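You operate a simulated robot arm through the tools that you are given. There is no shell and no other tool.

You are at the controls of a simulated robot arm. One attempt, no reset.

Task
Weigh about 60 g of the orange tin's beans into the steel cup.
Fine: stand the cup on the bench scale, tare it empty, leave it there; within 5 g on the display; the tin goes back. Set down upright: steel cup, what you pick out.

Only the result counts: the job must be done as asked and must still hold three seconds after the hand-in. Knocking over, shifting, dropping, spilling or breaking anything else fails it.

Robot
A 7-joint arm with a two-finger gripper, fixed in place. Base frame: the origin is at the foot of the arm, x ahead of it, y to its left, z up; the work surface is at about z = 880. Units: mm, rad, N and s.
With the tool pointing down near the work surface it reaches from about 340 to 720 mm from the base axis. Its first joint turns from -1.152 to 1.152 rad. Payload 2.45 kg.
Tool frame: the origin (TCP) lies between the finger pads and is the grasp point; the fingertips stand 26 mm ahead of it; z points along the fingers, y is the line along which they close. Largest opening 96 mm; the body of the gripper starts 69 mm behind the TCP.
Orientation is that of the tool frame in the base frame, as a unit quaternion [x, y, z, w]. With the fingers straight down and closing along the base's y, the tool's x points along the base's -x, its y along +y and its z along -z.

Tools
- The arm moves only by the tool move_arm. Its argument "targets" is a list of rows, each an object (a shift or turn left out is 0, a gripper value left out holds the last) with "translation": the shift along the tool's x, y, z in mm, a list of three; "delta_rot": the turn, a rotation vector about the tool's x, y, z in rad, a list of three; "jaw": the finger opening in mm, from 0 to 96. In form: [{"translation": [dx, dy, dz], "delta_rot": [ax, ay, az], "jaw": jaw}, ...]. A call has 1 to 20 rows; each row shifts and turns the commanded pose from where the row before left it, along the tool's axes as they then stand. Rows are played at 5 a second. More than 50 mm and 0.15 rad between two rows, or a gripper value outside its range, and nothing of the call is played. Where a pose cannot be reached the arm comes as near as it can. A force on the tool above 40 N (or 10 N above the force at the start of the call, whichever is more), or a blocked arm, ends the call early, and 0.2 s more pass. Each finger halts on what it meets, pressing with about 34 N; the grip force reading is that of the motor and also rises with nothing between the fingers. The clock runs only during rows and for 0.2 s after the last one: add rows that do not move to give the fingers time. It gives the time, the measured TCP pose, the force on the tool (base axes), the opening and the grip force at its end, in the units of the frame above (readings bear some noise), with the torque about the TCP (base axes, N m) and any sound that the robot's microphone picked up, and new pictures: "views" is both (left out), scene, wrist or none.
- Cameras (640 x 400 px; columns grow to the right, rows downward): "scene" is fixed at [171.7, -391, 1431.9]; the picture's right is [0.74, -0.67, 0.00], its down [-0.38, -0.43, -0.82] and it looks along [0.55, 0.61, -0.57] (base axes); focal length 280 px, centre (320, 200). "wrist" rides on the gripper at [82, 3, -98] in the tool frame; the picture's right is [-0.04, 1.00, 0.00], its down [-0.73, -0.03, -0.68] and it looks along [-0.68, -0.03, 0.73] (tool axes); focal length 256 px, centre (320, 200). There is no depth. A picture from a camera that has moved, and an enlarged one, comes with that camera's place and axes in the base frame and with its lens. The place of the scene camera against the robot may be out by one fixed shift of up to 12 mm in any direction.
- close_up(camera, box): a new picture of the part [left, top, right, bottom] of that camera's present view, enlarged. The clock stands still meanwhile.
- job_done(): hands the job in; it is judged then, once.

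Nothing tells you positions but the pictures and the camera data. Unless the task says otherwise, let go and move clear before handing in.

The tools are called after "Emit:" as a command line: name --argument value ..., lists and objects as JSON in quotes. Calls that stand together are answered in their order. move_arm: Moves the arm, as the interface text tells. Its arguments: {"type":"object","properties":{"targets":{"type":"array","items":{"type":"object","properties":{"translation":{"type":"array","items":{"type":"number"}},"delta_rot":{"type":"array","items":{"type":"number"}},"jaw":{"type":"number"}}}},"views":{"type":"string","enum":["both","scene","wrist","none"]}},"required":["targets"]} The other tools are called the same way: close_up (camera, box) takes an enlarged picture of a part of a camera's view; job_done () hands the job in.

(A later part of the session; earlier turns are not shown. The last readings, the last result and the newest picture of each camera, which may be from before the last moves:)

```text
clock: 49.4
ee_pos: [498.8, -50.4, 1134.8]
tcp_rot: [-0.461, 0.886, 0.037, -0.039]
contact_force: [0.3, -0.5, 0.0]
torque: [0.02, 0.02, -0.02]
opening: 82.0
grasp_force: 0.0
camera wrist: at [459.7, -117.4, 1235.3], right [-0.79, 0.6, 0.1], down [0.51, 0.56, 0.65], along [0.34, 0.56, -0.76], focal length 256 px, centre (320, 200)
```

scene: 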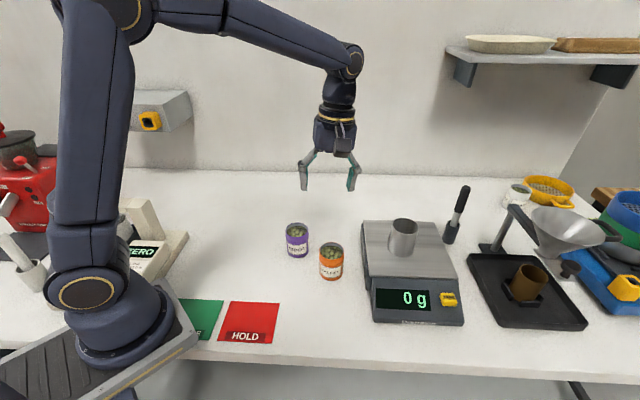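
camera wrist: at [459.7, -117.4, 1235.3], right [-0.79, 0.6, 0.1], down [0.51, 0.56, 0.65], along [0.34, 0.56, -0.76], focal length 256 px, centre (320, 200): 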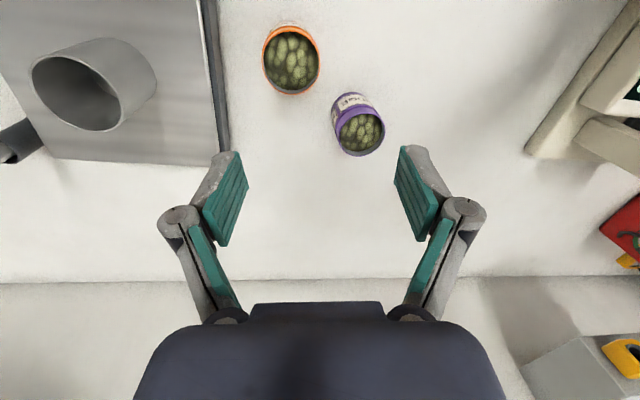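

The tool kept a small tilt from the failed reach. I'll square it up exactly (fingers closing along x, camera towards -y), move to the pouring area at a safe height, and then test the lean.

Emit:
move_arm --targets '[{"delta_rot": [0.0218, -0.0006, -0.1222]}, {"delta_rot": [0.0218, -0.0006, -0.1222]}, {"delta_rot": [0.0218, -0.0006, -0.1222]}, {"delta_rot": [0.0218, -0.0006, -0.1222]}, {"delta_rot": [0.0218, -0.0006, -0.1222]}, {}, {"translation": [35, -33.8, 0]}, {"translation": [35, -33.8, 0]}, {"translation": [35, -33.8, 0]}, {"translation": [35, -33.8, 0]}, {}, {}]'

```text
clock: 52.0
ee_pos: [637.0, -190.6, 1132.8]
tcp_rot: [-0.706, 0.708, 0.001, 0.001]
contact_force: [0.6, 0.2, 0.4]
torque: [-0.02, 0.01, 0.0]
opening: 82.0
grasp_force: 0.1
camera wrist: at [632.3, -271.2, 1233.0], right [-1.0, 0.04, 0.0], down [0.03, 0.73, 0.68], along [0.03, 0.68, -0.73], focal length 256 px, centre (320, 200)
```

scene: 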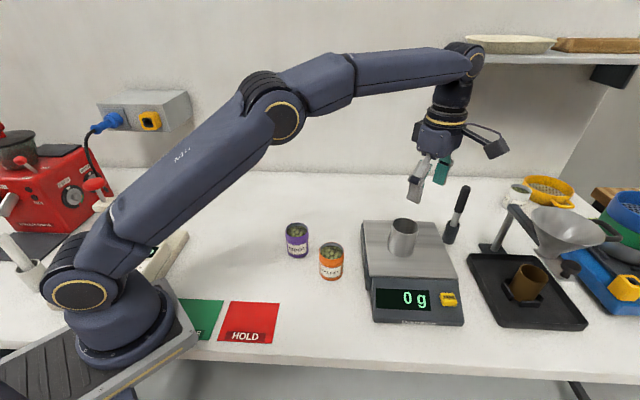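
wrist: 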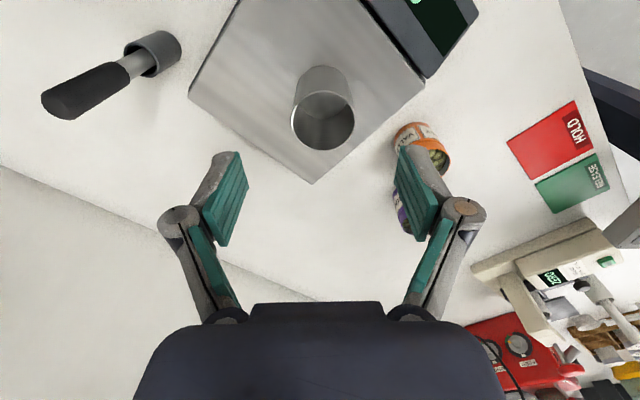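

The orientation is square and the tool sits above and right of the cup. Now I'll test the sideways lean.

Emit:
move_arm --targets '[{"delta_rot": [0, 0.15, 0]}, {"delta_rot": [0, 0.15, 0]}, {"delta_rot": [0, 0.15, 0]}, {"delta_rot": [0, 0.15, 0]}, {"delta_rot": [0, 0.15, 0]}, {"delta_rot": [0, 0.15, 0]}, {"delta_rot": [0, 0.15, 0]}, {"delta_rot": [0, 0.15, 0]}, {"delta_rot": [0, 0.15, 0]}, {"delta_rot": [0, 0.15, 0]}, {}, {}]'

```text
clock: 54.6
ee_pos: [634.3, -190.1, 1134.2]
tcp_rot: [-0.517, 0.517, -0.483, -0.482]
contact_force: [-1.7, 0.7, 1.0]
torque: [0.01, -0.02, 0.01]
opening: 82.1
grasp_force: 0.1
camera wrist: at [630.1, -97.2, 1223.0], right [-1.0, 0.0, -0.04], down [0.03, 0.73, -0.68], along [0.03, -0.68, -0.73], focal length 256 px, centre (320, 200)
```

scene: 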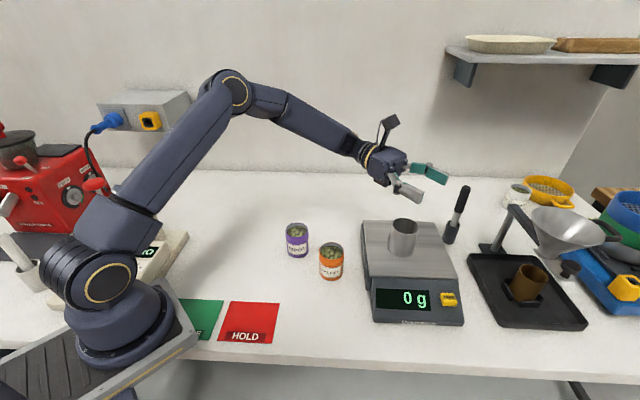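
wrist: 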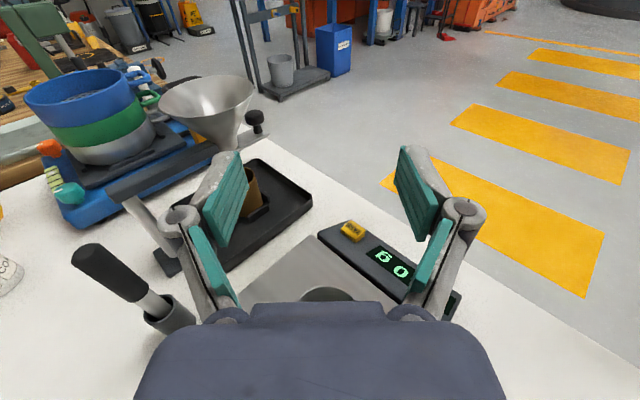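

An 86° lean is fully reachable. I'll also check the actual pouring height and a little more lean while the gripper is still empty.

Emit:
move_arm --targets '[{"translation": [-15, 0, 5]}, {"translation": [-20, 0, 5]}, {"translation": [-15, 0, 5]}, {"delta_rot": [0, 0.1, 0]}, {"delta_rot": [0, 0.1, 0]}, {}, {}]'

```text
clock: 56.2
ee_pos: [634.0, -201.0, 1083.2]
tcp_rot: [0.467, -0.467, 0.531, 0.531]
contact_force: [-0.6, -0.5, 0.6]
torque: [0.03, -0.02, -0.01]
opening: 81.9
grasp_force: 0.1
camera wrist: at [629.8, -92.6, 1152.0], right [-1.0, -0.01, -0.04], down [0.03, 0.58, -0.81], along [0.03, -0.81, -0.58], focal length 256 px, centre (320, 200)
```

scene: 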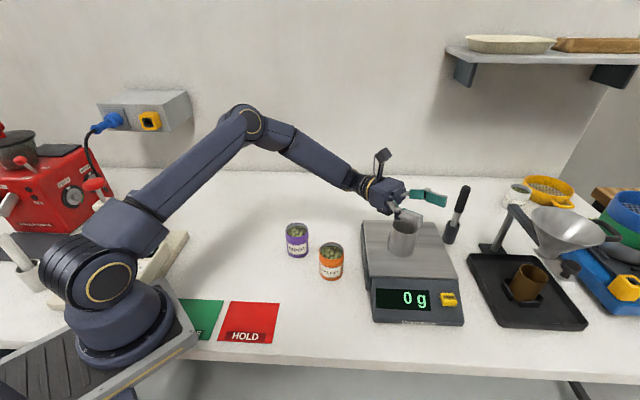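
wrist: 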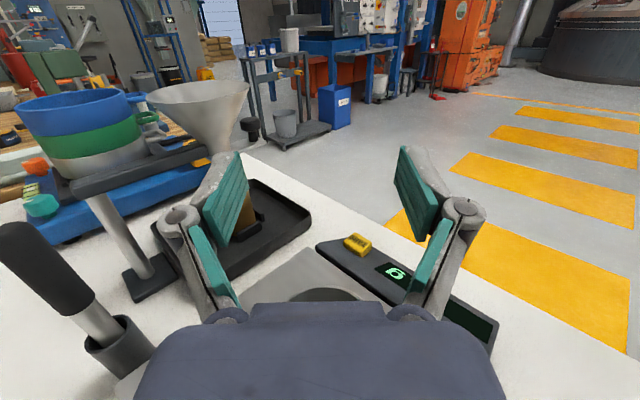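

The full 97° lean works at pouring height and the scale still reads 0 g. Now I'll back out, stand the tool upright and go above the orange tin.

Emit:
move_arm --targets '[{"translation": [25, 0, 0]}, {"translation": [25, 0, 0]}, {"delta_rot": [0, -0.15, 0]}, {"delta_rot": [0, -0.15, 0]}, {"delta_rot": [0, -0.15, 0]}, {"delta_rot": [0, -0.15, 0]}, {"delta_rot": [0, -0.15, 0]}, {"delta_rot": [0, -0.15, 0]}, {"delta_rot": [0, -0.15, 0]}, {"delta_rot": [0, -0.15, 0]}, {"delta_rot": [0, -0.15, 0]}, {"delta_rot": [0, -0.15, 0]}, {"delta_rot": [0, -0.15, 0]}, {"delta_rot": [0, -0.05, 0]}, {"translation": [-31.5, 34, 0]}, {"translation": [-31.5, 34, 0], "jaw": 94}, {"translation": [-31.5, 34, 0]}, {"translation": [-31.5, 34, 0]}, {}, {}]'

```text
clock: 60.4
ee_pos: [497.9, -68.1, 1131.9]
tcp_rot: [0.707, -0.707, 0.001, -0.001]
contact_force: [-0.9, 0.3, -0.9]
torque: [0.02, -0.02, 0.02]
opening: 94.0
grasp_force: 0.0
camera wrist: at [493.5, -149.5, 1230.6], right [-1.0, 0.04, 0.0], down [0.03, 0.73, 0.68], along [0.03, 0.68, -0.73], focal length 256 px, centre (320, 200)
```

scene: 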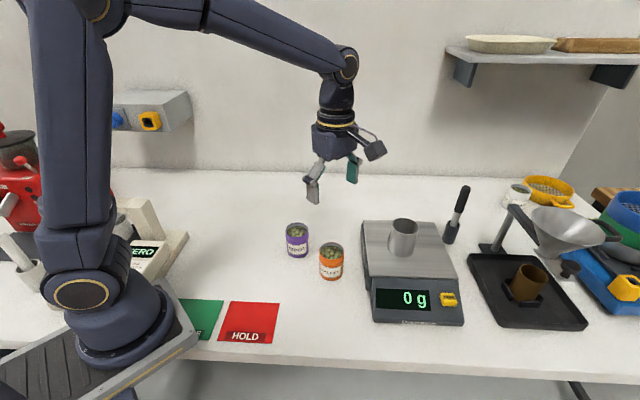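
wrist: 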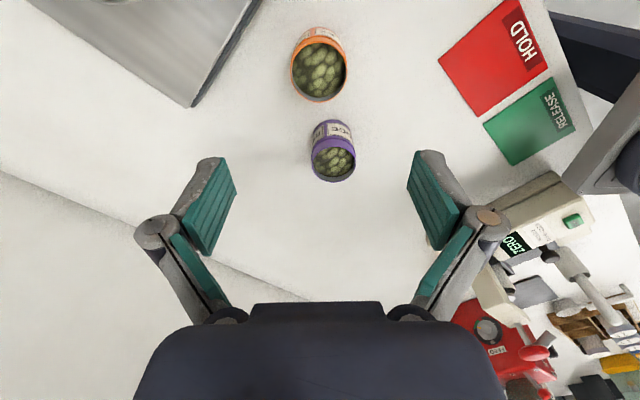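

The tin lies directly beneath, centred between the fingers. I'll lean the tool 15° the other way, which gains pouring clearance later, and descend partway.

Emit:
move_arm --targets '[{"delta_rot": [0, -0.13, 0]}, {"delta_rot": [0, -0.13, 0]}, {"translation": [10.3, 0, 38.6]}, {"translation": [10.3, 0, 38.6]}, {"translation": [10.3, 0, 38.6]}, {"translation": [5.1, 0, 19.3]}, {}, {}]'

```text
clock: 62.2
ee_pos: [498.7, -69.4, 991.9]
tcp_rot: [0.701, -0.701, -0.092, -0.093]
contact_force: [0.4, 0.8, -0.1]
torque: [-0.03, 0.01, 0.01]
opening: 94.1
grasp_force: 0.1
camera wrist: at [495.7, -172.3, 1066.9], right [-1.0, 0.04, 0.01], down [0.03, 0.53, 0.85], along [0.03, 0.84, -0.53], focal length 256 px, centre (320, 200)
```

scene: 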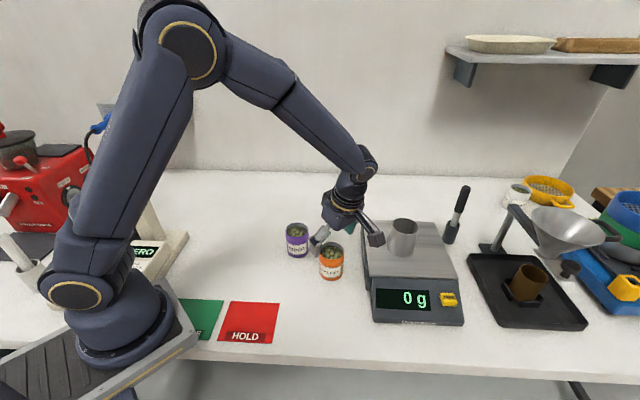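
wrist: 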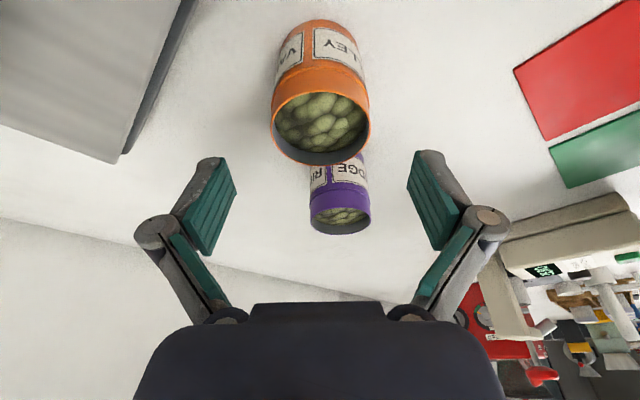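

Everything is in line with good clearance. I'll go down to grip height (TCP about 921) and close gently on the tin.

Emit:
move_arm --targets '[{"translation": [4.2, 0, 17.25]}, {"translation": [4.2, 0, 17.25]}, {"translation": [4.2, 0, 17.25]}, {"translation": [4.2, 0, 17.25]}, {}, {}, {"jaw": 82}, {"jaw": 72}, {"jaw": 66}, {"jaw": 62}, {"jaw": 58}, {"jaw": 50}, {"jaw": 30}, {"jaw": 0}, {}, {}]'

```text
clock: 65.6
ee_pos: [498.3, -67.8, 922.0]
tcp_rot: [-0.701, 0.701, 0.092, 0.093]
contact_force: [-1.8, -0.8, 3.3]
torque: [0.07, 0.04, 0.03]
opening: 56.0
grasp_force: 34.2
camera wrist: at [495.3, -170.8, 996.1], right [-1.0, 0.04, 0.01], down [0.03, 0.53, 0.85], along [0.03, 0.84, -0.53], focal length 256 px, centre (320, 200)
```

scene: 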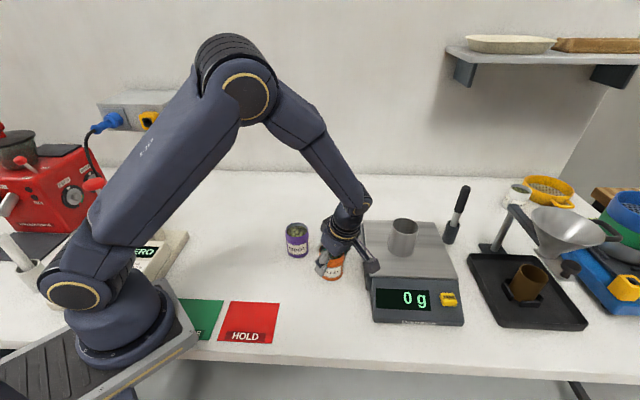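
wrist: 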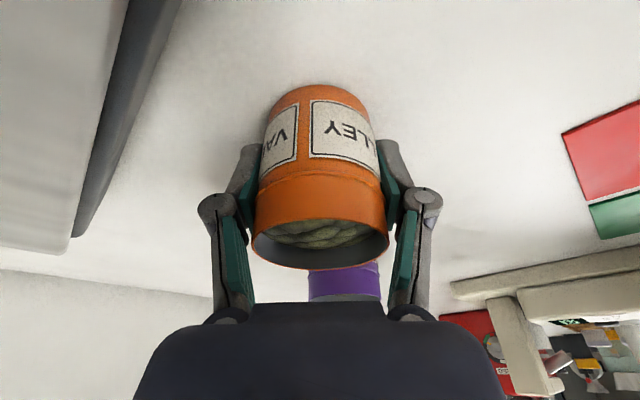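

The tin is gripped (56 mm, 34 N). I'll lift it slowly and check that it holds.

Emit:
move_arm --targets '[{"translation": [-0.5, 0, -1.9]}, {"translation": [-0.8, 0, -2.9]}, {"translation": [-1, 0, -3.9]}, {"translation": [-1.3, 0, -4.8]}, {"translation": [-1.3, 0, -4.8]}, {"translation": [-1.3, 0, -4.8]}, {}]'

```text
clock: 67.2
ee_pos: [498.6, -67.2, 945.0]
tcp_rot: [-0.701, 0.701, 0.092, 0.092]
contact_force: [-0.1, 0.3, -2.2]
torque: [0.0, 0.0, -0.01]
opening: 55.8
grasp_force: 33.7
camera wrist: at [495.1, -170.8, 1020.4], right [-1.0, 0.04, 0.01], down [0.03, 0.53, 0.85], along [0.03, 0.84, -0.53], focal length 256 px, centre (320, 200)
```

scene: 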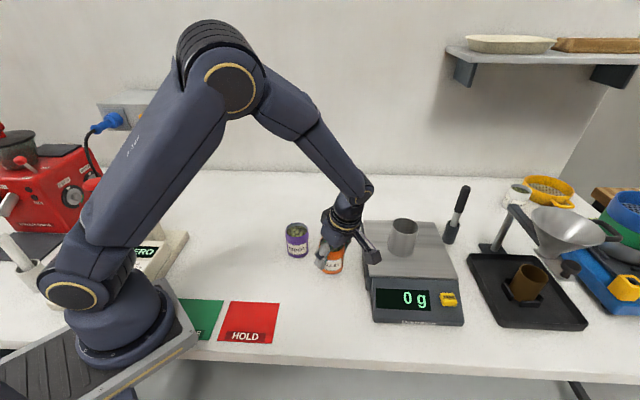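
wrist: 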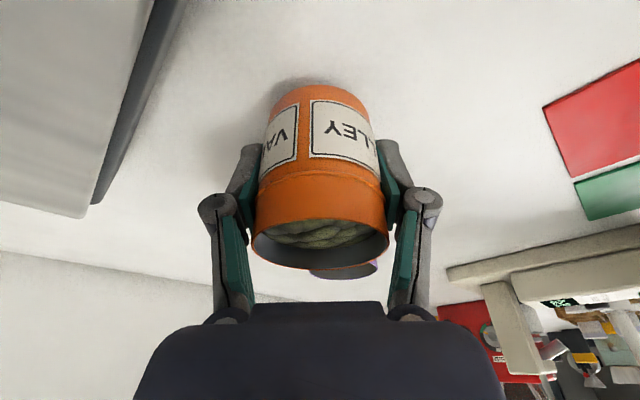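

Held firmly with no slip. I'll keep lifting at a steady pace.

Emit:
move_arm --targets '[{"translation": [-1.0, 0, -3.9]}, {"translation": [-1.8, 0, -6.8]}, {"translation": [-2.57, 0, -9.66]}, {"translation": [-2.57, 0, -9.66]}, {"translation": [-2.57, 0, -9.66]}, {"translation": [-2.57, 0, -9.66]}, {"translation": [-2.57, 0, -9.66]}, {"translation": [-2.57, 0, -9.66]}, {"translation": [-2.57, 0, -9.66]}, {"translation": [-2.57, 0, -9.66]}, {"translation": [-2.57, 0, -9.66]}, {"translation": [-2.57, 0, -9.66]}, {"translation": [-2.57, 0, -9.66]}, {"translation": [-2.57, 0, -9.66]}, {"translation": [-2.57, 0, -9.66]}, {"translation": [-1.8, 0, -6.8]}, {"translation": [-1.0, 0, -3.9]}, {}]'

```text
clock: 71.0
ee_pos: [498.1, -67.1, 1098.9]
tcp_rot: [0.701, -0.701, -0.092, -0.093]
contact_force: [-1.0, 0.1, -1.5]
torque: [0.01, 0.02, 0.0]
opening: 55.7
grasp_force: 33.9
camera wrist: at [494.4, -170.5, 1173.6], right [-1.0, 0.04, 0.01], down [0.03, 0.53, 0.85], along [0.03, 0.84, -0.53], focal length 256 px, centre (320, 200)
```

scene: 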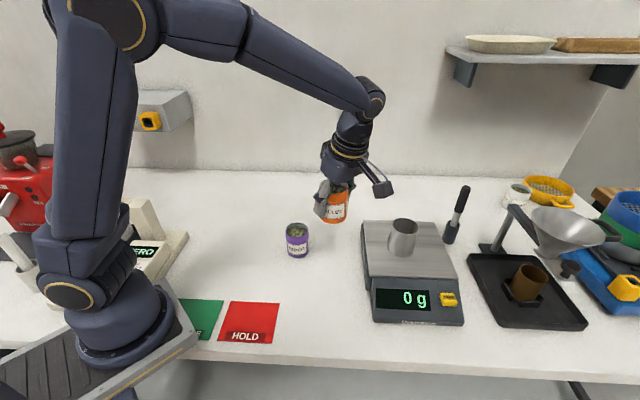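
wrist: 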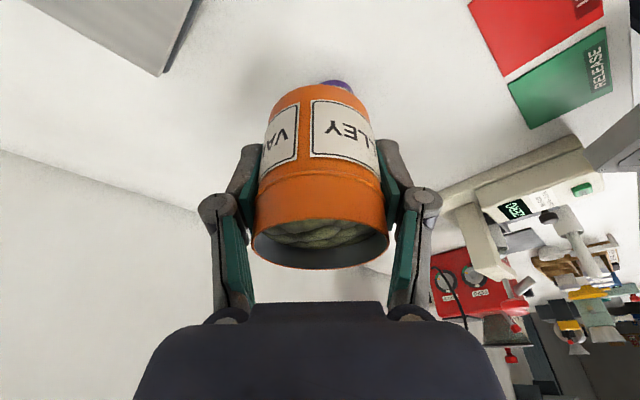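

The tin is up at z≈1099 and level. Next I'll carry it, still upright, to a start point over the right side of the cup, moving smoothly.

Emit:
move_arm --targets '[{"translation": [4, -4.1, -1.1]}, {"translation": [8.1, -8.2, -2.2]}, {"translation": [12.2, -12.3, -3.2]}, {"translation": [13.5, -13.7, -3.6]}, {"translation": [13.5, -13.7, -3.6]}, {"translation": [13.5, -13.7, -3.6]}, {"translation": [13.5, -13.7, -3.6]}, {"translation": [13.5, -13.7, -3.6]}, {"translation": [13.5, -13.7, -3.6]}, {"translation": [13.5, -13.7, -3.6]}, {"translation": [9.5, -9.6, -2.5]}, {"translation": [5.4, -5.5, -1.4]}, {"translation": [1.5, -1.4, -0.4]}, {}, {}]'

```text
clock: 74.2
ee_pos: [636.3, -207.4, 1096.2]
tcp_rot: [-0.701, 0.701, 0.092, 0.093]
contact_force: [1.0, 0.3, -1.9]
torque: [-0.01, -0.01, 0.04]
opening: 55.6
grasp_force: 33.8
camera wrist: at [631.6, -310.8, 1171.9], right [-1.0, 0.04, 0.01], down [0.03, 0.53, 0.85], along [0.03, 0.84, -0.53], focal length 256 px, centre (320, 200)
```

scene: 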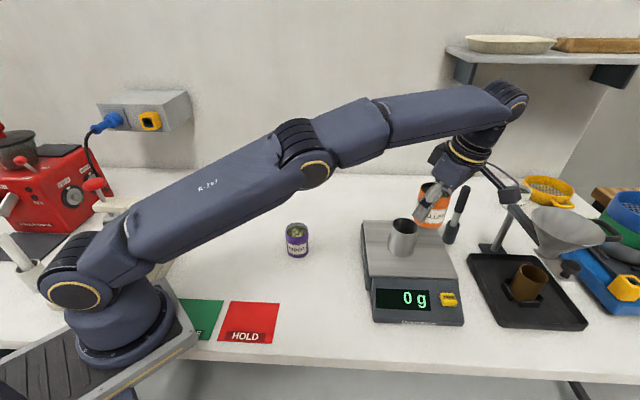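
wrist: 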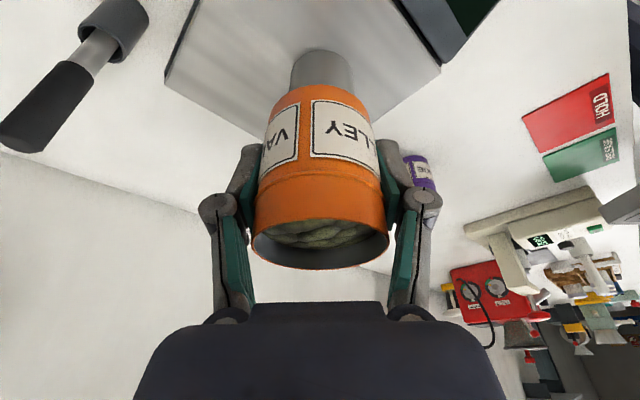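

The tin hovers upright just right of the cup. I'll tip it 30°, not enough to spill, and lower it into the pouring position.

Emit:
move_arm --targets '[{"delta_rot": [0, 0.05, 0]}, {"delta_rot": [0, 0.09, 0]}, {"delta_rot": [0, 0.1, 0]}, {"delta_rot": [0, 0.1, 0]}, {"delta_rot": [0, 0.1, 0]}, {"delta_rot": [0, 0.08, 0]}, {"translation": [-0.3, 0.2, 6]}, {"translation": [-0.5, 0.3, 12]}, {"translation": [-0.6, 0.3, 12]}, {"translation": [-0.5, 0.2, 10]}, {"translation": [-0.1, 0, 5]}, {}]'

```text
clock: 76.8
ee_pos: [634.3, -216.8, 1052.8]
tcp_rot: [-0.701, 0.701, -0.091, -0.091]
contact_force: [0.1, 0.2, -0.4]
torque: [0.02, 0.06, 0.0]
opening: 55.4
grasp_force: 34.0
camera wrist: at [629.9, -270.0, 1169.6], right [-1.0, 0.04, -0.01], down [0.03, 0.88, 0.47], along [0.03, 0.47, -0.88], focal length 256 px, centre (320, 200)
```

scene: 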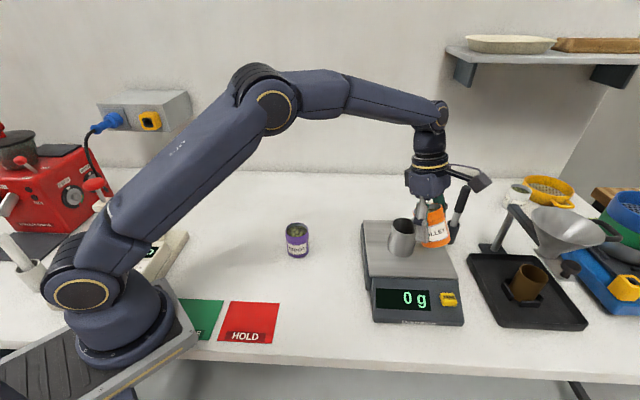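
wrist: 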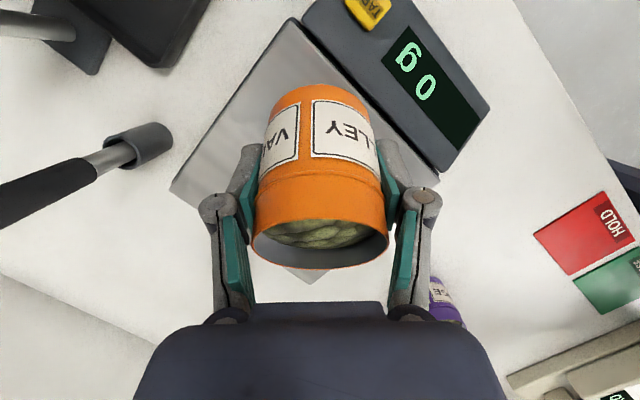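

Emit:
close_up --camera "scene" --box '[350, 150, 510, 330]'

Emit:
close_up --camera "wrist" --box '[220, 60, 420, 310]'

```text
2.22 times, centred on (430, 240) of scene
camera zoom: at [171.7, -391.0, 1431.9], right [0.74, -0.67, 0.0], down [-0.38, -0.43, -0.82], along [0.55, 0.61, -0.57], focal length 622 px, centre (76, 111)
```

zoom: 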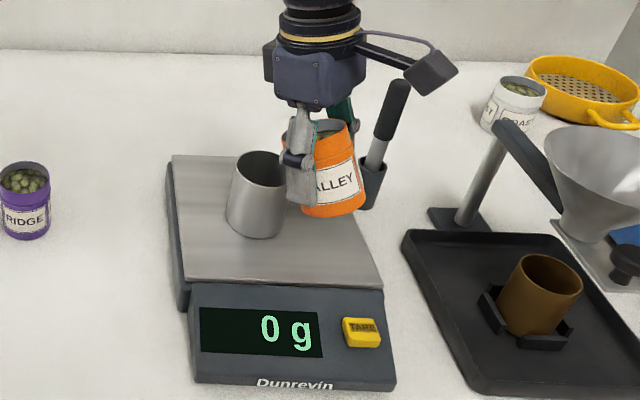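

```text
1.60 times, centred on (320, 185) of wrist
camera zoom: at [629.9, -270.0, 1169.6], right [-1.0, 0.04, -0.01], down [0.03, 0.88, 0.47], along [0.03, 0.47, -0.88], focal length 410 px, centre (320, 224)
```

zoom: 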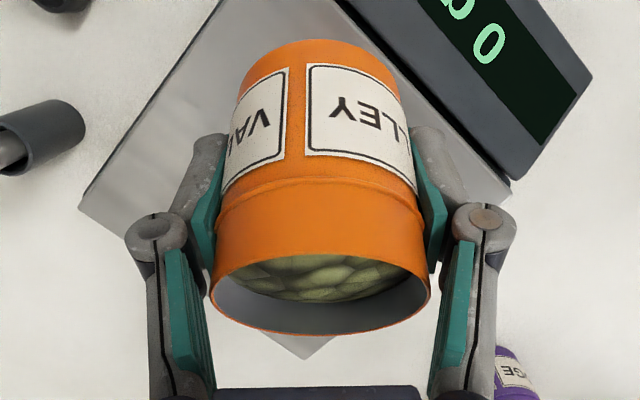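

The mouth sits over the cup as planned. I'll keep tilting in small steps and watch the display.

Emit:
move_arm --targets '[{"delta_rot": [0, 0.05, 0]}, {"delta_rot": [0, 0.05, 0]}, {"delta_rot": [0, 0.05, 0]}, {"delta_rot": [0, 0.04, 0]}, {"delta_rot": [0, 0.04, 0]}, {"delta_rot": [0, 0.03, 0]}, {}, {}]'

```text
clock: 78.6
ee_pos: [635.0, -217.2, 1053.1]
tcp_rot: [0.684, -0.683, 0.182, 0.181]
contact_force: [-0.4, -0.6, -1.3]
torque: [0.02, 0.02, -0.03]
opening: 55.4
grasp_force: 33.9
camera wrist: at [630.6, -238.4, 1180.5], right [-1.0, 0.03, -0.02], down [0.03, 0.97, 0.23], along [0.03, 0.23, -0.97], focal length 256 px, centre (320, 200)
```

scene: 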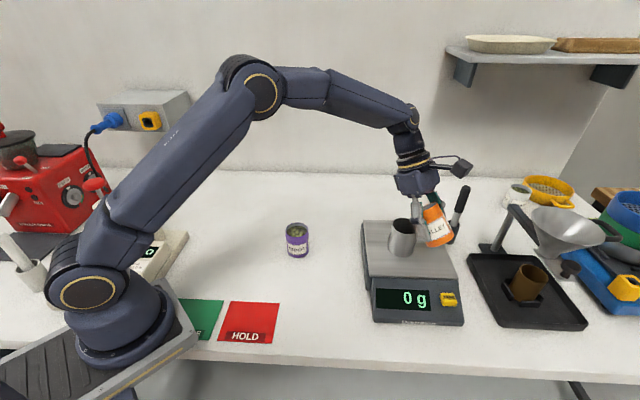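
wrist: 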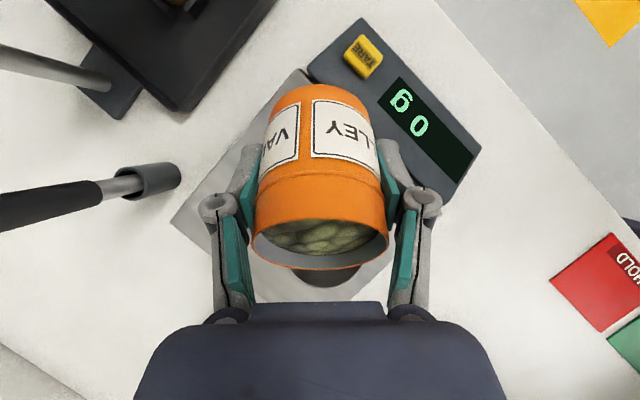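

No beans have left yet at 45°, and the cup mouth shows just below the tin lip. I'll tilt on in smaller steps.

Emit:
move_arm --targets '[{"delta_rot": [0, 0.04, 0]}, {"delta_rot": [0, 0.04, 0]}, {"delta_rot": [0, 0.04, 0]}, {"delta_rot": [0, 0.03, 0]}, {}, {}, {}]'

```text
clock: 80.2
ee_pos: [633.4, -216.8, 1054.9]
tcp_rot: [-0.668, 0.668, -0.232, -0.232]
contact_force: [0.2, 0.5, -1.8]
torque: [-0.01, -0.04, 0.02]
opening: 55.2
grasp_force: 34.2
camera wrist: at [630.5, -219.7, 1182.9], right [-1.0, 0.03, -0.03], down [0.03, 1.0, 0.08], along [0.03, 0.08, -1.0], focal length 256 px, centre (320, 200)
```

scene: 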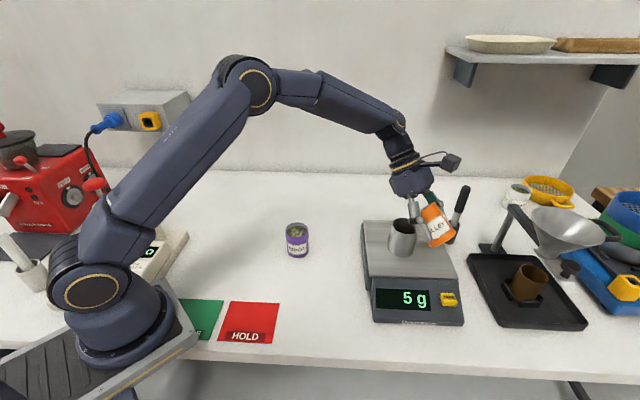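
wrist: 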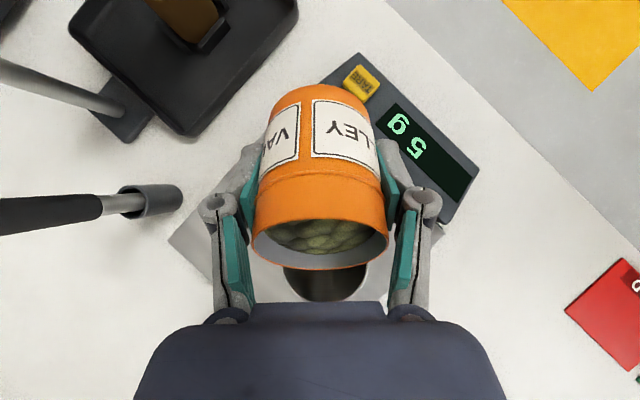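

The first 5 g has landed in the cup. I'll check that nothing fell outside, then continue in small steps.

Emit:
close_up --camera "wrist" --box '[220, 180, 420, 310]'

Emit:
move_arm --targets '[{"delta_rot": [0, 0.03, 0]}, {"delta_rot": [0, 0.03, 0]}, {}, {}, {}]'

```text
3.08 times, centred on (320, 245) of wrist
camera zoom: at [630.5, -219.7, 1182.9], right [-1.0, 0.03, -0.03], down [0.03, 1.0, 0.08], along [0.03, 0.08, -1.0], focal length 788 px, centre (320, 62)
```

zoom: 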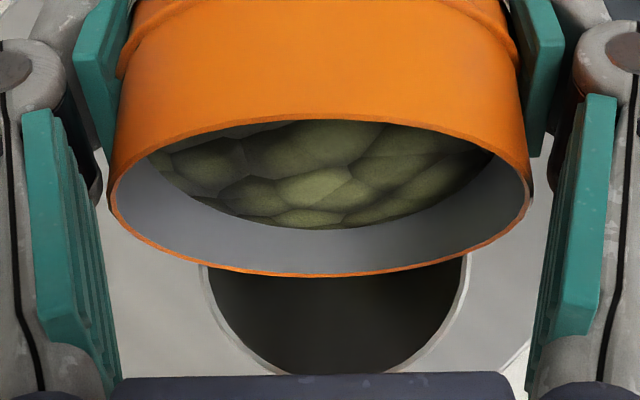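

```text
clock: 81.4
ee_pos: [635.0, -217.3, 1055.1]
tcp_rot: [-0.661, 0.661, -0.252, -0.251]
contact_force: [-0.5, -0.5, -0.8]
torque: [-0.01, -0.04, -0.02]
opening: 55.2
grasp_force: 33.1
camera wrist: at [630.8, -212.1, 1183.0], right [-1.0, 0.03, -0.03], down [0.03, 1.0, 0.02], along [0.03, 0.02, -1.0], focal length 256 px, centre (320, 200)
```

scene: 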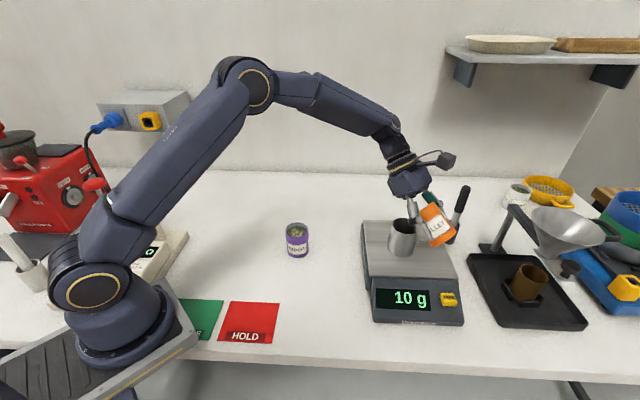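
wrist: 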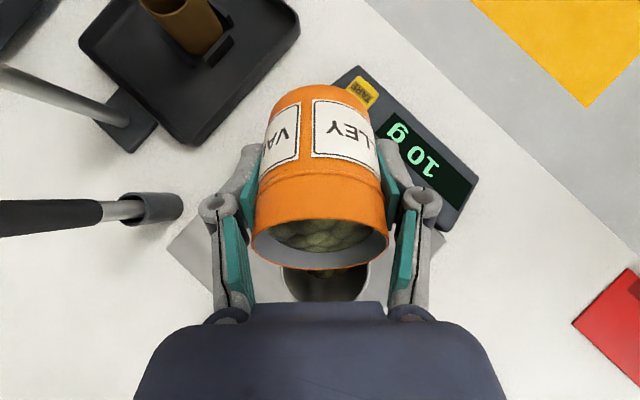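

10 g so far, with all beans falling inside the cup. I'll continue step by step.

Emit:
move_arm --targets '[{"delta_rot": [0, 0.03, 0]}, {"delta_rot": [0, 0.03, 0]}, {}, {}, {}]'

```text
clock: 82.6
ee_pos: [633.2, -217.6, 1053.3]
tcp_rot: [-0.653, 0.653, -0.272, -0.271]
contact_force: [-0.2, -0.6, -1.8]
torque: [-0.02, 0.01, -0.05]
opening: 55.3
grasp_force: 34.4
camera wrist: at [630.2, -204.2, 1182.4], right [-1.0, 0.03, -0.03], down [0.03, 1.0, -0.04], along [0.03, -0.04, -1.0], focal length 256 px, centre (320, 200)
```

scene: 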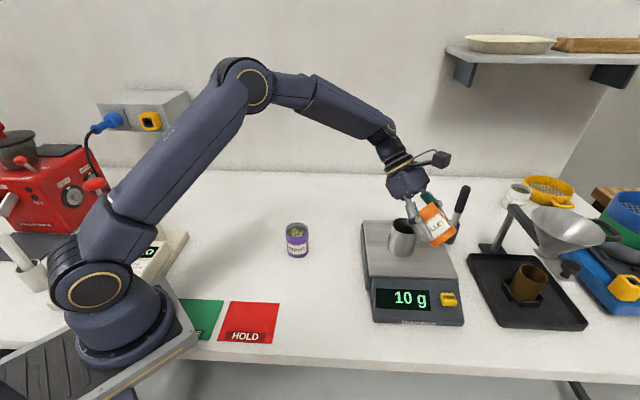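
wrist: 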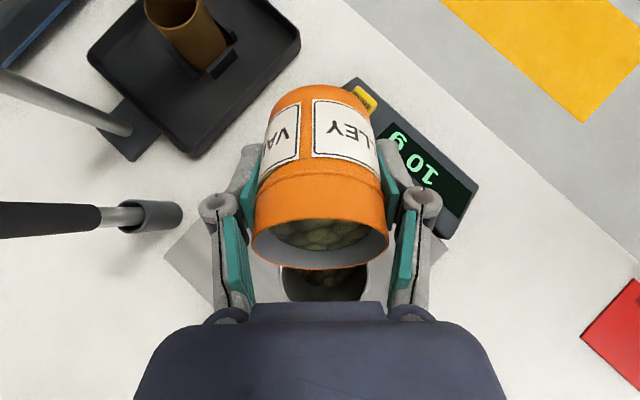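

Emit:
move_arm --targets '[{"delta_rot": [0, 0.03, 0]}, {"delta_rot": [0, 0.03, 0]}, {}, {}, {}]'

Emit:
close_up --camera "wrist" --box '[220, 180, 420, 310]'

```text
clock: 83.8
ee_pos: [634.6, -216.2, 1054.0]
tcp_rot: [-0.644, 0.644, -0.292, -0.291]
contact_force: [0.5, 0.7, -1.8]
torque: [0.01, -0.03, -0.02]
opening: 55.2
grasp_force: 33.7
camera wrist: at [630.5, -196.5, 1181.0], right [-1.0, 0.03, -0.03], down [0.03, 0.99, -0.1], along [0.03, -0.1, -0.99], focal length 256 px, centre (320, 200)
```

scene: 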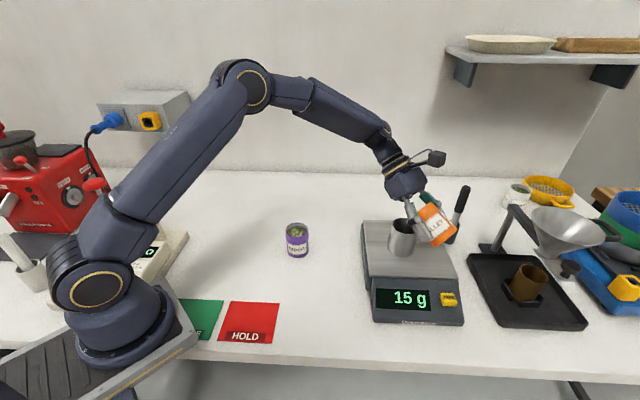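
wrist: 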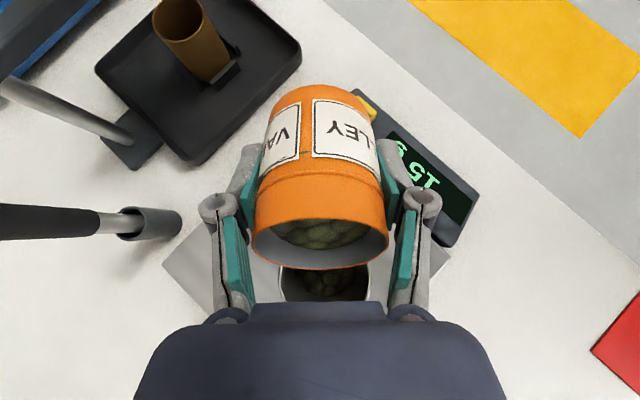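

```text
3.08 times, centred on (320, 245) of wrist
camera zoom: at [630.5, -196.5, 1181.0], right [-1.0, 0.03, -0.03], down [0.03, 0.99, -0.1], along [0.03, -0.1, -0.99], focal length 788 px, centre (320, 62)
```

zoom: 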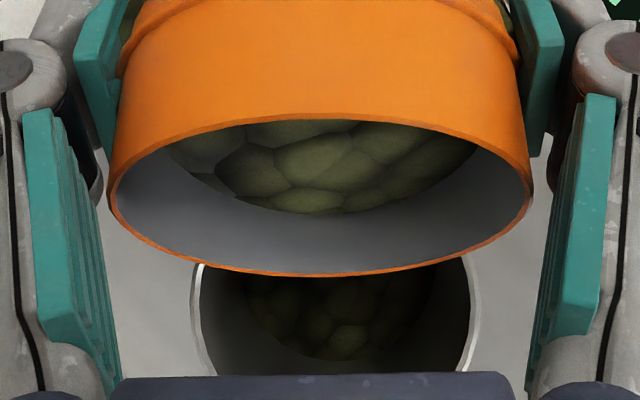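

The display reads 15 g and beans are collecting in the cup. I'll continue, nudging the tin to keep the lip over the cup.

Emit:
move_arm --targets '[{"translation": [-0.6, 0, -0.7], "delta_rot": [0, 0.03, 0]}, {"translation": [-0.6, 0, -0.7], "delta_rot": [0, 0.03, 0]}, {}, {}, {}]' --views "scene"

```text
clock: 85.0
ee_pos: [635.2, -215.8, 1053.9]
tcp_rot: [-0.635, 0.635, -0.311, -0.31]
contact_force: [0.0, 0.2, -1.7]
torque: [0.01, 0.0, -0.01]
opening: 55.1
grasp_force: 33.7
```

scene: 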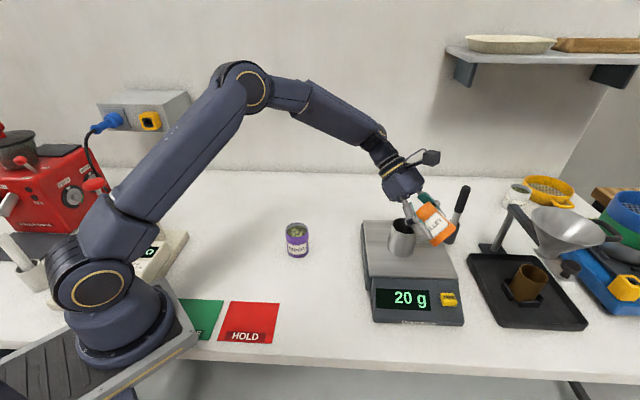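

Emit:
move_arm --targets '[{"translation": [-0.6, 0, -0.7], "delta_rot": [0, 0.03, 0]}, {"translation": [-0.6, 0, -0.8], "delta_rot": [0, 0.03, 0]}, {}, {}, {}]' --views "scene"

Emit:
close_up --camera "scene" --box '[350, 170, 480, 330]'

```text
clock: 86.2
ee_pos: [635.0, -213.0, 1053.4]
tcp_rot: [-0.625, 0.626, -0.329, -0.329]
contact_force: [-0.3, 0.4, -2.2]
torque: [0.02, -0.02, 0.02]
opening: 55.1
grasp_force: 34.2
```

scene: 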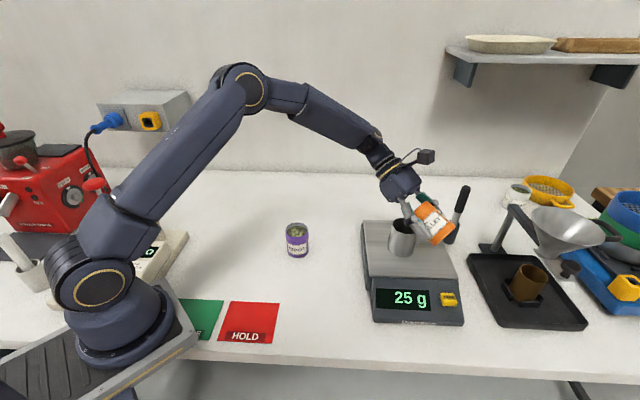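

```text
2.50 times, centred on (415, 250) of scene
camera zoom: at [171.7, -391.0, 1431.9], right [0.74, -0.67, 0.0], down [-0.38, -0.43, -0.82], along [0.55, 0.61, -0.57], focal length 700 px, centre (82, 75)
```

zoom: 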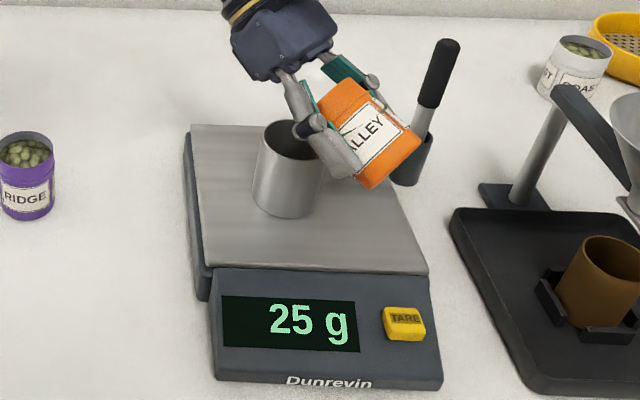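

25 g at about 70° of tilt, with roughly 5 g per step. I'll keep going.

Emit:
move_arm --targets '[{"translation": [-0.5, 0, -0.8], "delta_rot": [0, 0.03, 0]}, {"translation": [-0.5, 0, -0.9], "delta_rot": [0, 0.03, 0]}, {}, {}, {}]' --views "scene"

```text
clock: 87.4
ee_pos: [633.9, -211.6, 1054.0]
tcp_rot: [0.617, -0.615, 0.348, 0.347]
contact_force: [-0.1, 0.2, -2.1]
torque: [0.0, 0.02, 0.04]
opening: 55.0
grasp_force: 33.9
```

scene: 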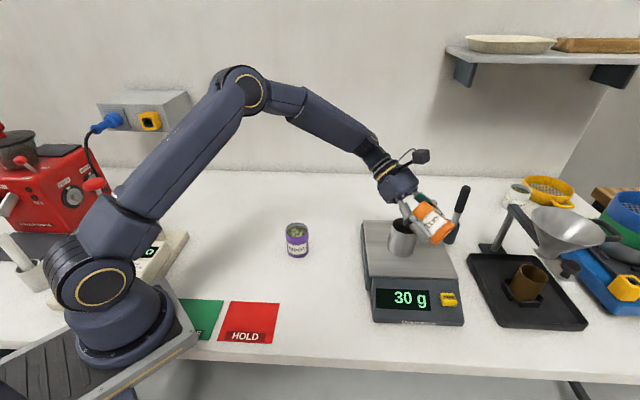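

Emit:
move_arm --targets '[{"translation": [-0.5, 0, -0.9], "delta_rot": [0, 0.03, 0]}, {"translation": [-0.5, 0, -1.0], "delta_rot": [0, 0.03, 0]}, {}, {}, {}]'

```text
clock: 88.6
ee_pos: [634.5, -209.7, 1054.6]
tcp_rot: [-0.604, 0.605, -0.367, -0.366]
contact_force: [-0.3, 0.1, -1.1]
torque: [0.01, 0.0, 0.02]
opening: 54.9
grasp_force: 34.6
camera wrist: at [630.6, -159.1, 1173.1], right [-1.0, 0.02, -0.04], down [0.03, 0.94, -0.34], along [0.03, -0.34, -0.94], focal length 256 px, centre (320, 200)
```

scene: 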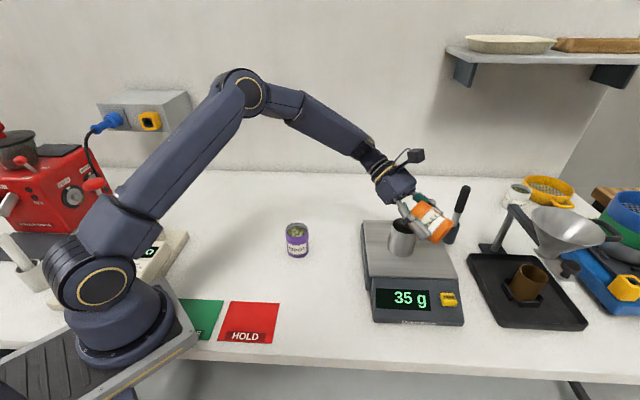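
wrist: 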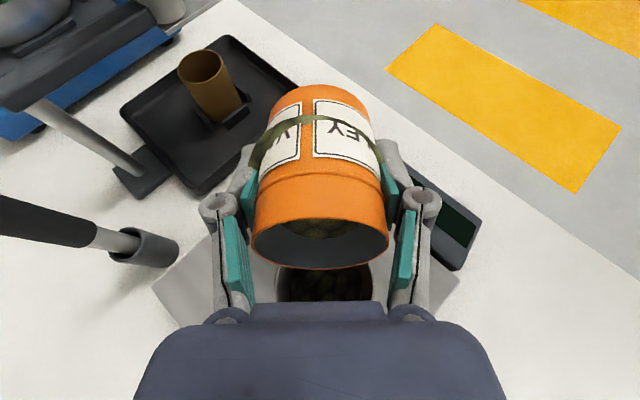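

Now 35 g. A greenish band shows across the tin in the wrist view; I'll look closer at that.

Emit:
close_up --camera "wrist" --box '[220, 70, 420, 310]'

Emit:
close_up --camera "scene" --box '[360, 170, 480, 270]'

```text
1.67 times, centred on (320, 190) of wrist
camera zoom: at [630.6, -159.1, 1173.1], right [-1.0, 0.02, -0.04], down [0.03, 0.94, -0.34], along [0.03, -0.34, -0.94], focal length 427 px, centre (320, 217)
```

zoom: 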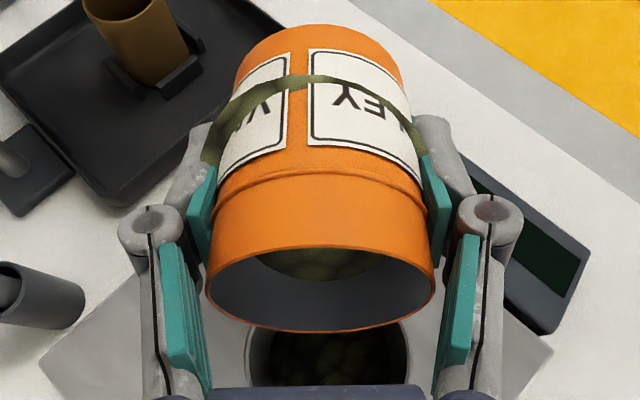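

```text
4.00 times, centred on (420, 220) of scene
camera zoom: at [171.7, -391.0, 1431.9], right [0.74, -0.67, 0.0], down [-0.38, -0.43, -0.82], along [0.55, 0.61, -0.57], focal length 1120 px, centre (-80, 120)
```

zoom: 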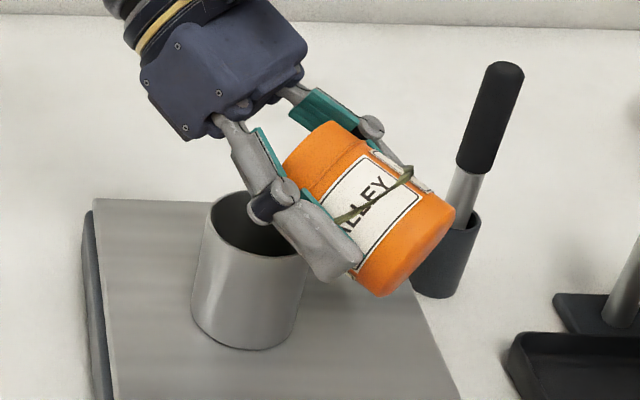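

The band is only the fill surface clipping through the tin visually; the tin itself is fine. I'll continue pouring.

Emit:
move_arm --targets '[{"translation": [-0.4, 0, -1.1], "delta_rot": [0, 0.03, 0]}, {"translation": [-0.4, 0, -1.1], "delta_rot": [0, 0.03, 0]}, {}, {}, {}]' --views "scene"

```text
clock: 89.8
ee_pos: [634.8, -206.6, 1054.6]
tcp_rot: [-0.593, 0.594, -0.384, -0.384]
contact_force: [1.1, 0.4, -1.7]
torque: [0.01, 0.0, 0.02]
opening: 54.8
grasp_force: 33.3
```

scene: 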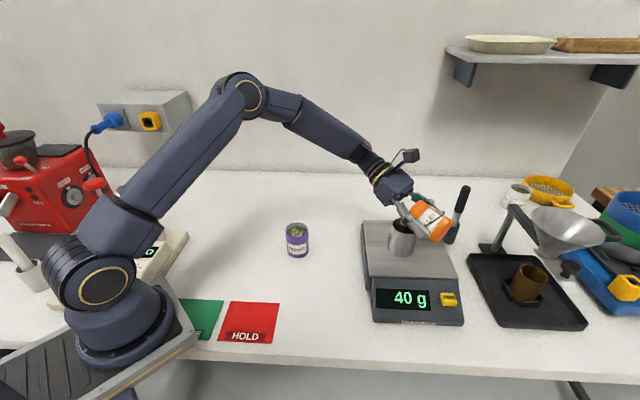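

Emit:
move_arm --targets '[{"delta_rot": [0, 0.03, 0]}, {"delta_rot": [0, 0.03, 0]}, {}, {}, {}]' --views "scene"

```text
clock: 91.0
ee_pos: [635.3, -206.6, 1054.1]
tcp_rot: [-0.582, 0.582, -0.402, -0.401]
contact_force: [-0.1, -0.6, -1.9]
torque: [0.02, 0.0, -0.02]
opening: 54.8
grasp_force: 33.7
```

scene: 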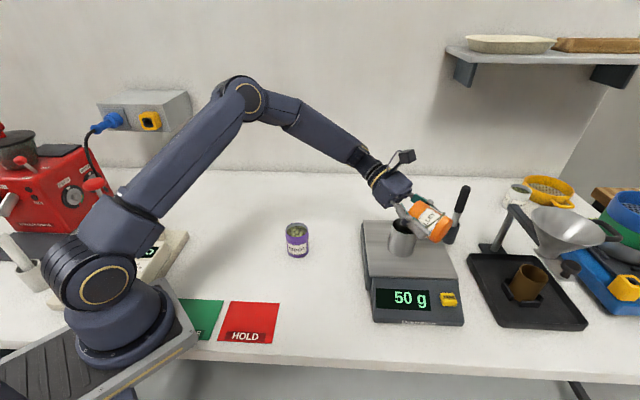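

50 g. I'll hold still briefly to see whether it is still flowing.

Emit:
move_arm --targets '[{}, {}, {}, {}]' --views "scene"

```text
clock: 92.0
ee_pos: [634.2, -206.8, 1054.0]
tcp_rot: [0.582, -0.582, 0.403, 0.401]
contact_force: [0.7, 0.5, -1.8]
torque: [0.04, -0.01, -0.03]
opening: 54.5
grasp_force: 34.1
```

scene: 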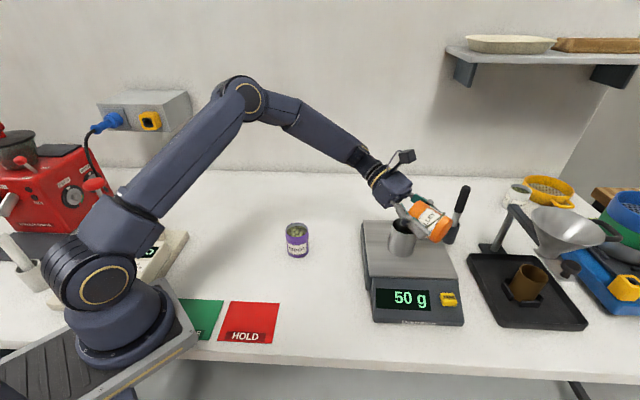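

It is steady at 50 g. Now even smaller steps.

Emit:
move_arm --targets '[{"delta_rot": [0, 0.02, 0]}, {}, {}, {}]' --views "scene"

```text
clock: 93.0
ee_pos: [634.2, -207.6, 1052.5]
tcp_rot: [0.578, -0.577, 0.408, 0.407]
contact_force: [-0.3, -0.1, -0.6]
torque: [0.02, 0.01, 0.02]
opening: 54.8
grasp_force: 34.2
```

scene: 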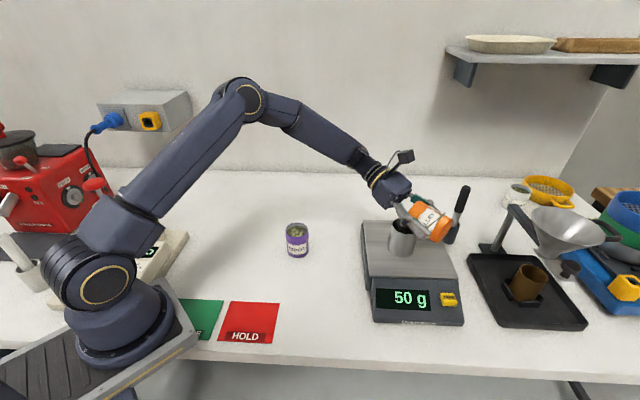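

Emit:
move_arm --targets '[{"delta_rot": [0, 0.02, 0]}, {}, {}, {}]' --views "scene"

```text
clock: 94.0
ee_pos: [633.5, -207.4, 1053.3]
tcp_rot: [-0.573, 0.574, -0.414, -0.414]
contact_force: [-0.8, 0.1, -1.4]
torque: [0.01, -0.03, -0.02]
opening: 54.6
grasp_force: 33.7
```

scene: 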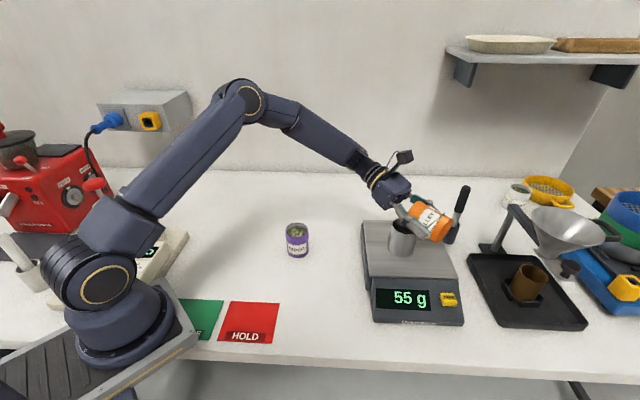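

55 g. Two or three finer steps should bring it to 60.

Emit:
move_arm --targets '[{"delta_rot": [0, 0.015, 0]}, {}, {}, {}]' --views "scene"

```text
clock: 95.0
ee_pos: [634.8, -207.0, 1054.0]
tcp_rot: [-0.57, 0.571, -0.418, -0.417]
contact_force: [0.5, -0.1, -1.5]
torque: [0.01, 0.0, 0.0]
opening: 54.9
grasp_force: 34.1
```

scene: 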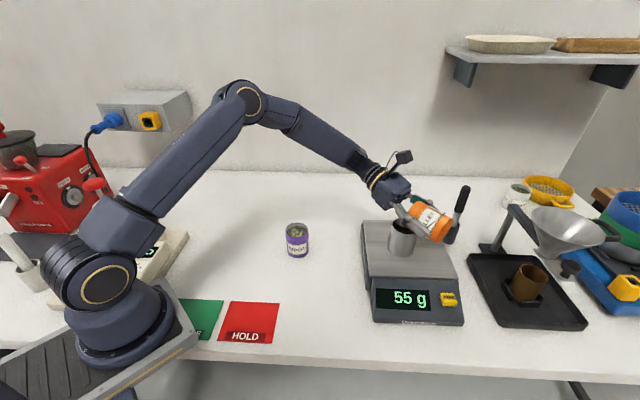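

Emit:
move_arm --targets '[{"delta_rot": [0, 0.015, 0]}, {}, {}, {}]' --views "scene"

```text
clock: 96.0
ee_pos: [634.8, -207.5, 1053.5]
tcp_rot: [-0.567, 0.567, -0.422, -0.422]
contact_force: [0.2, 0.4, -1.2]
torque: [0.01, -0.01, 0.02]
opening: 54.9
grasp_force: 34.0
```

scene: 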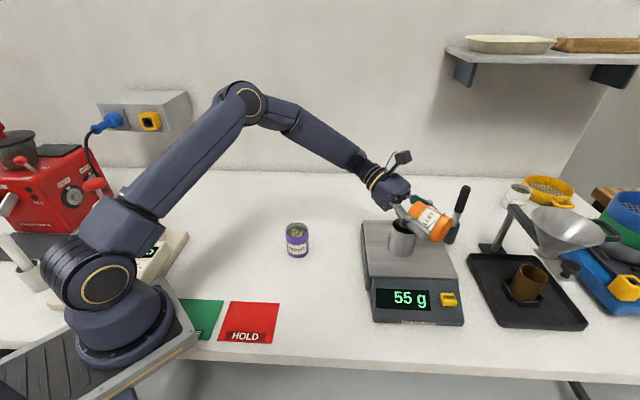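

Emit:
move_arm --targets '[{"delta_rot": [0, 0.012, 0]}, {}, {}, {}]' --views "scene"

```text
clock: 97.0
ee_pos: [634.4, -207.2, 1053.8]
tcp_rot: [0.565, -0.565, 0.425, 0.424]
contact_force: [-0.6, 0.2, -1.1]
torque: [0.06, -0.02, 0.02]
opening: 54.9
grasp_force: 34.1
```

scene: 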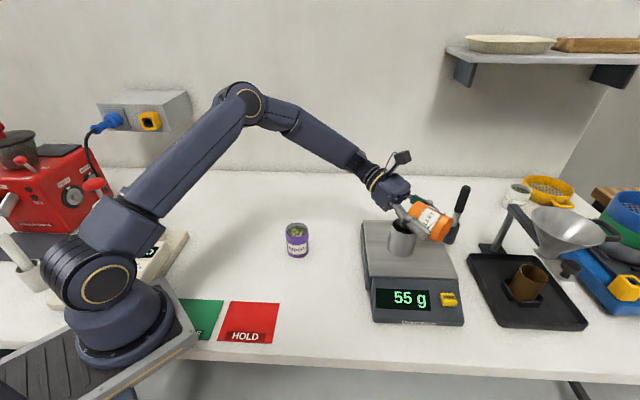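

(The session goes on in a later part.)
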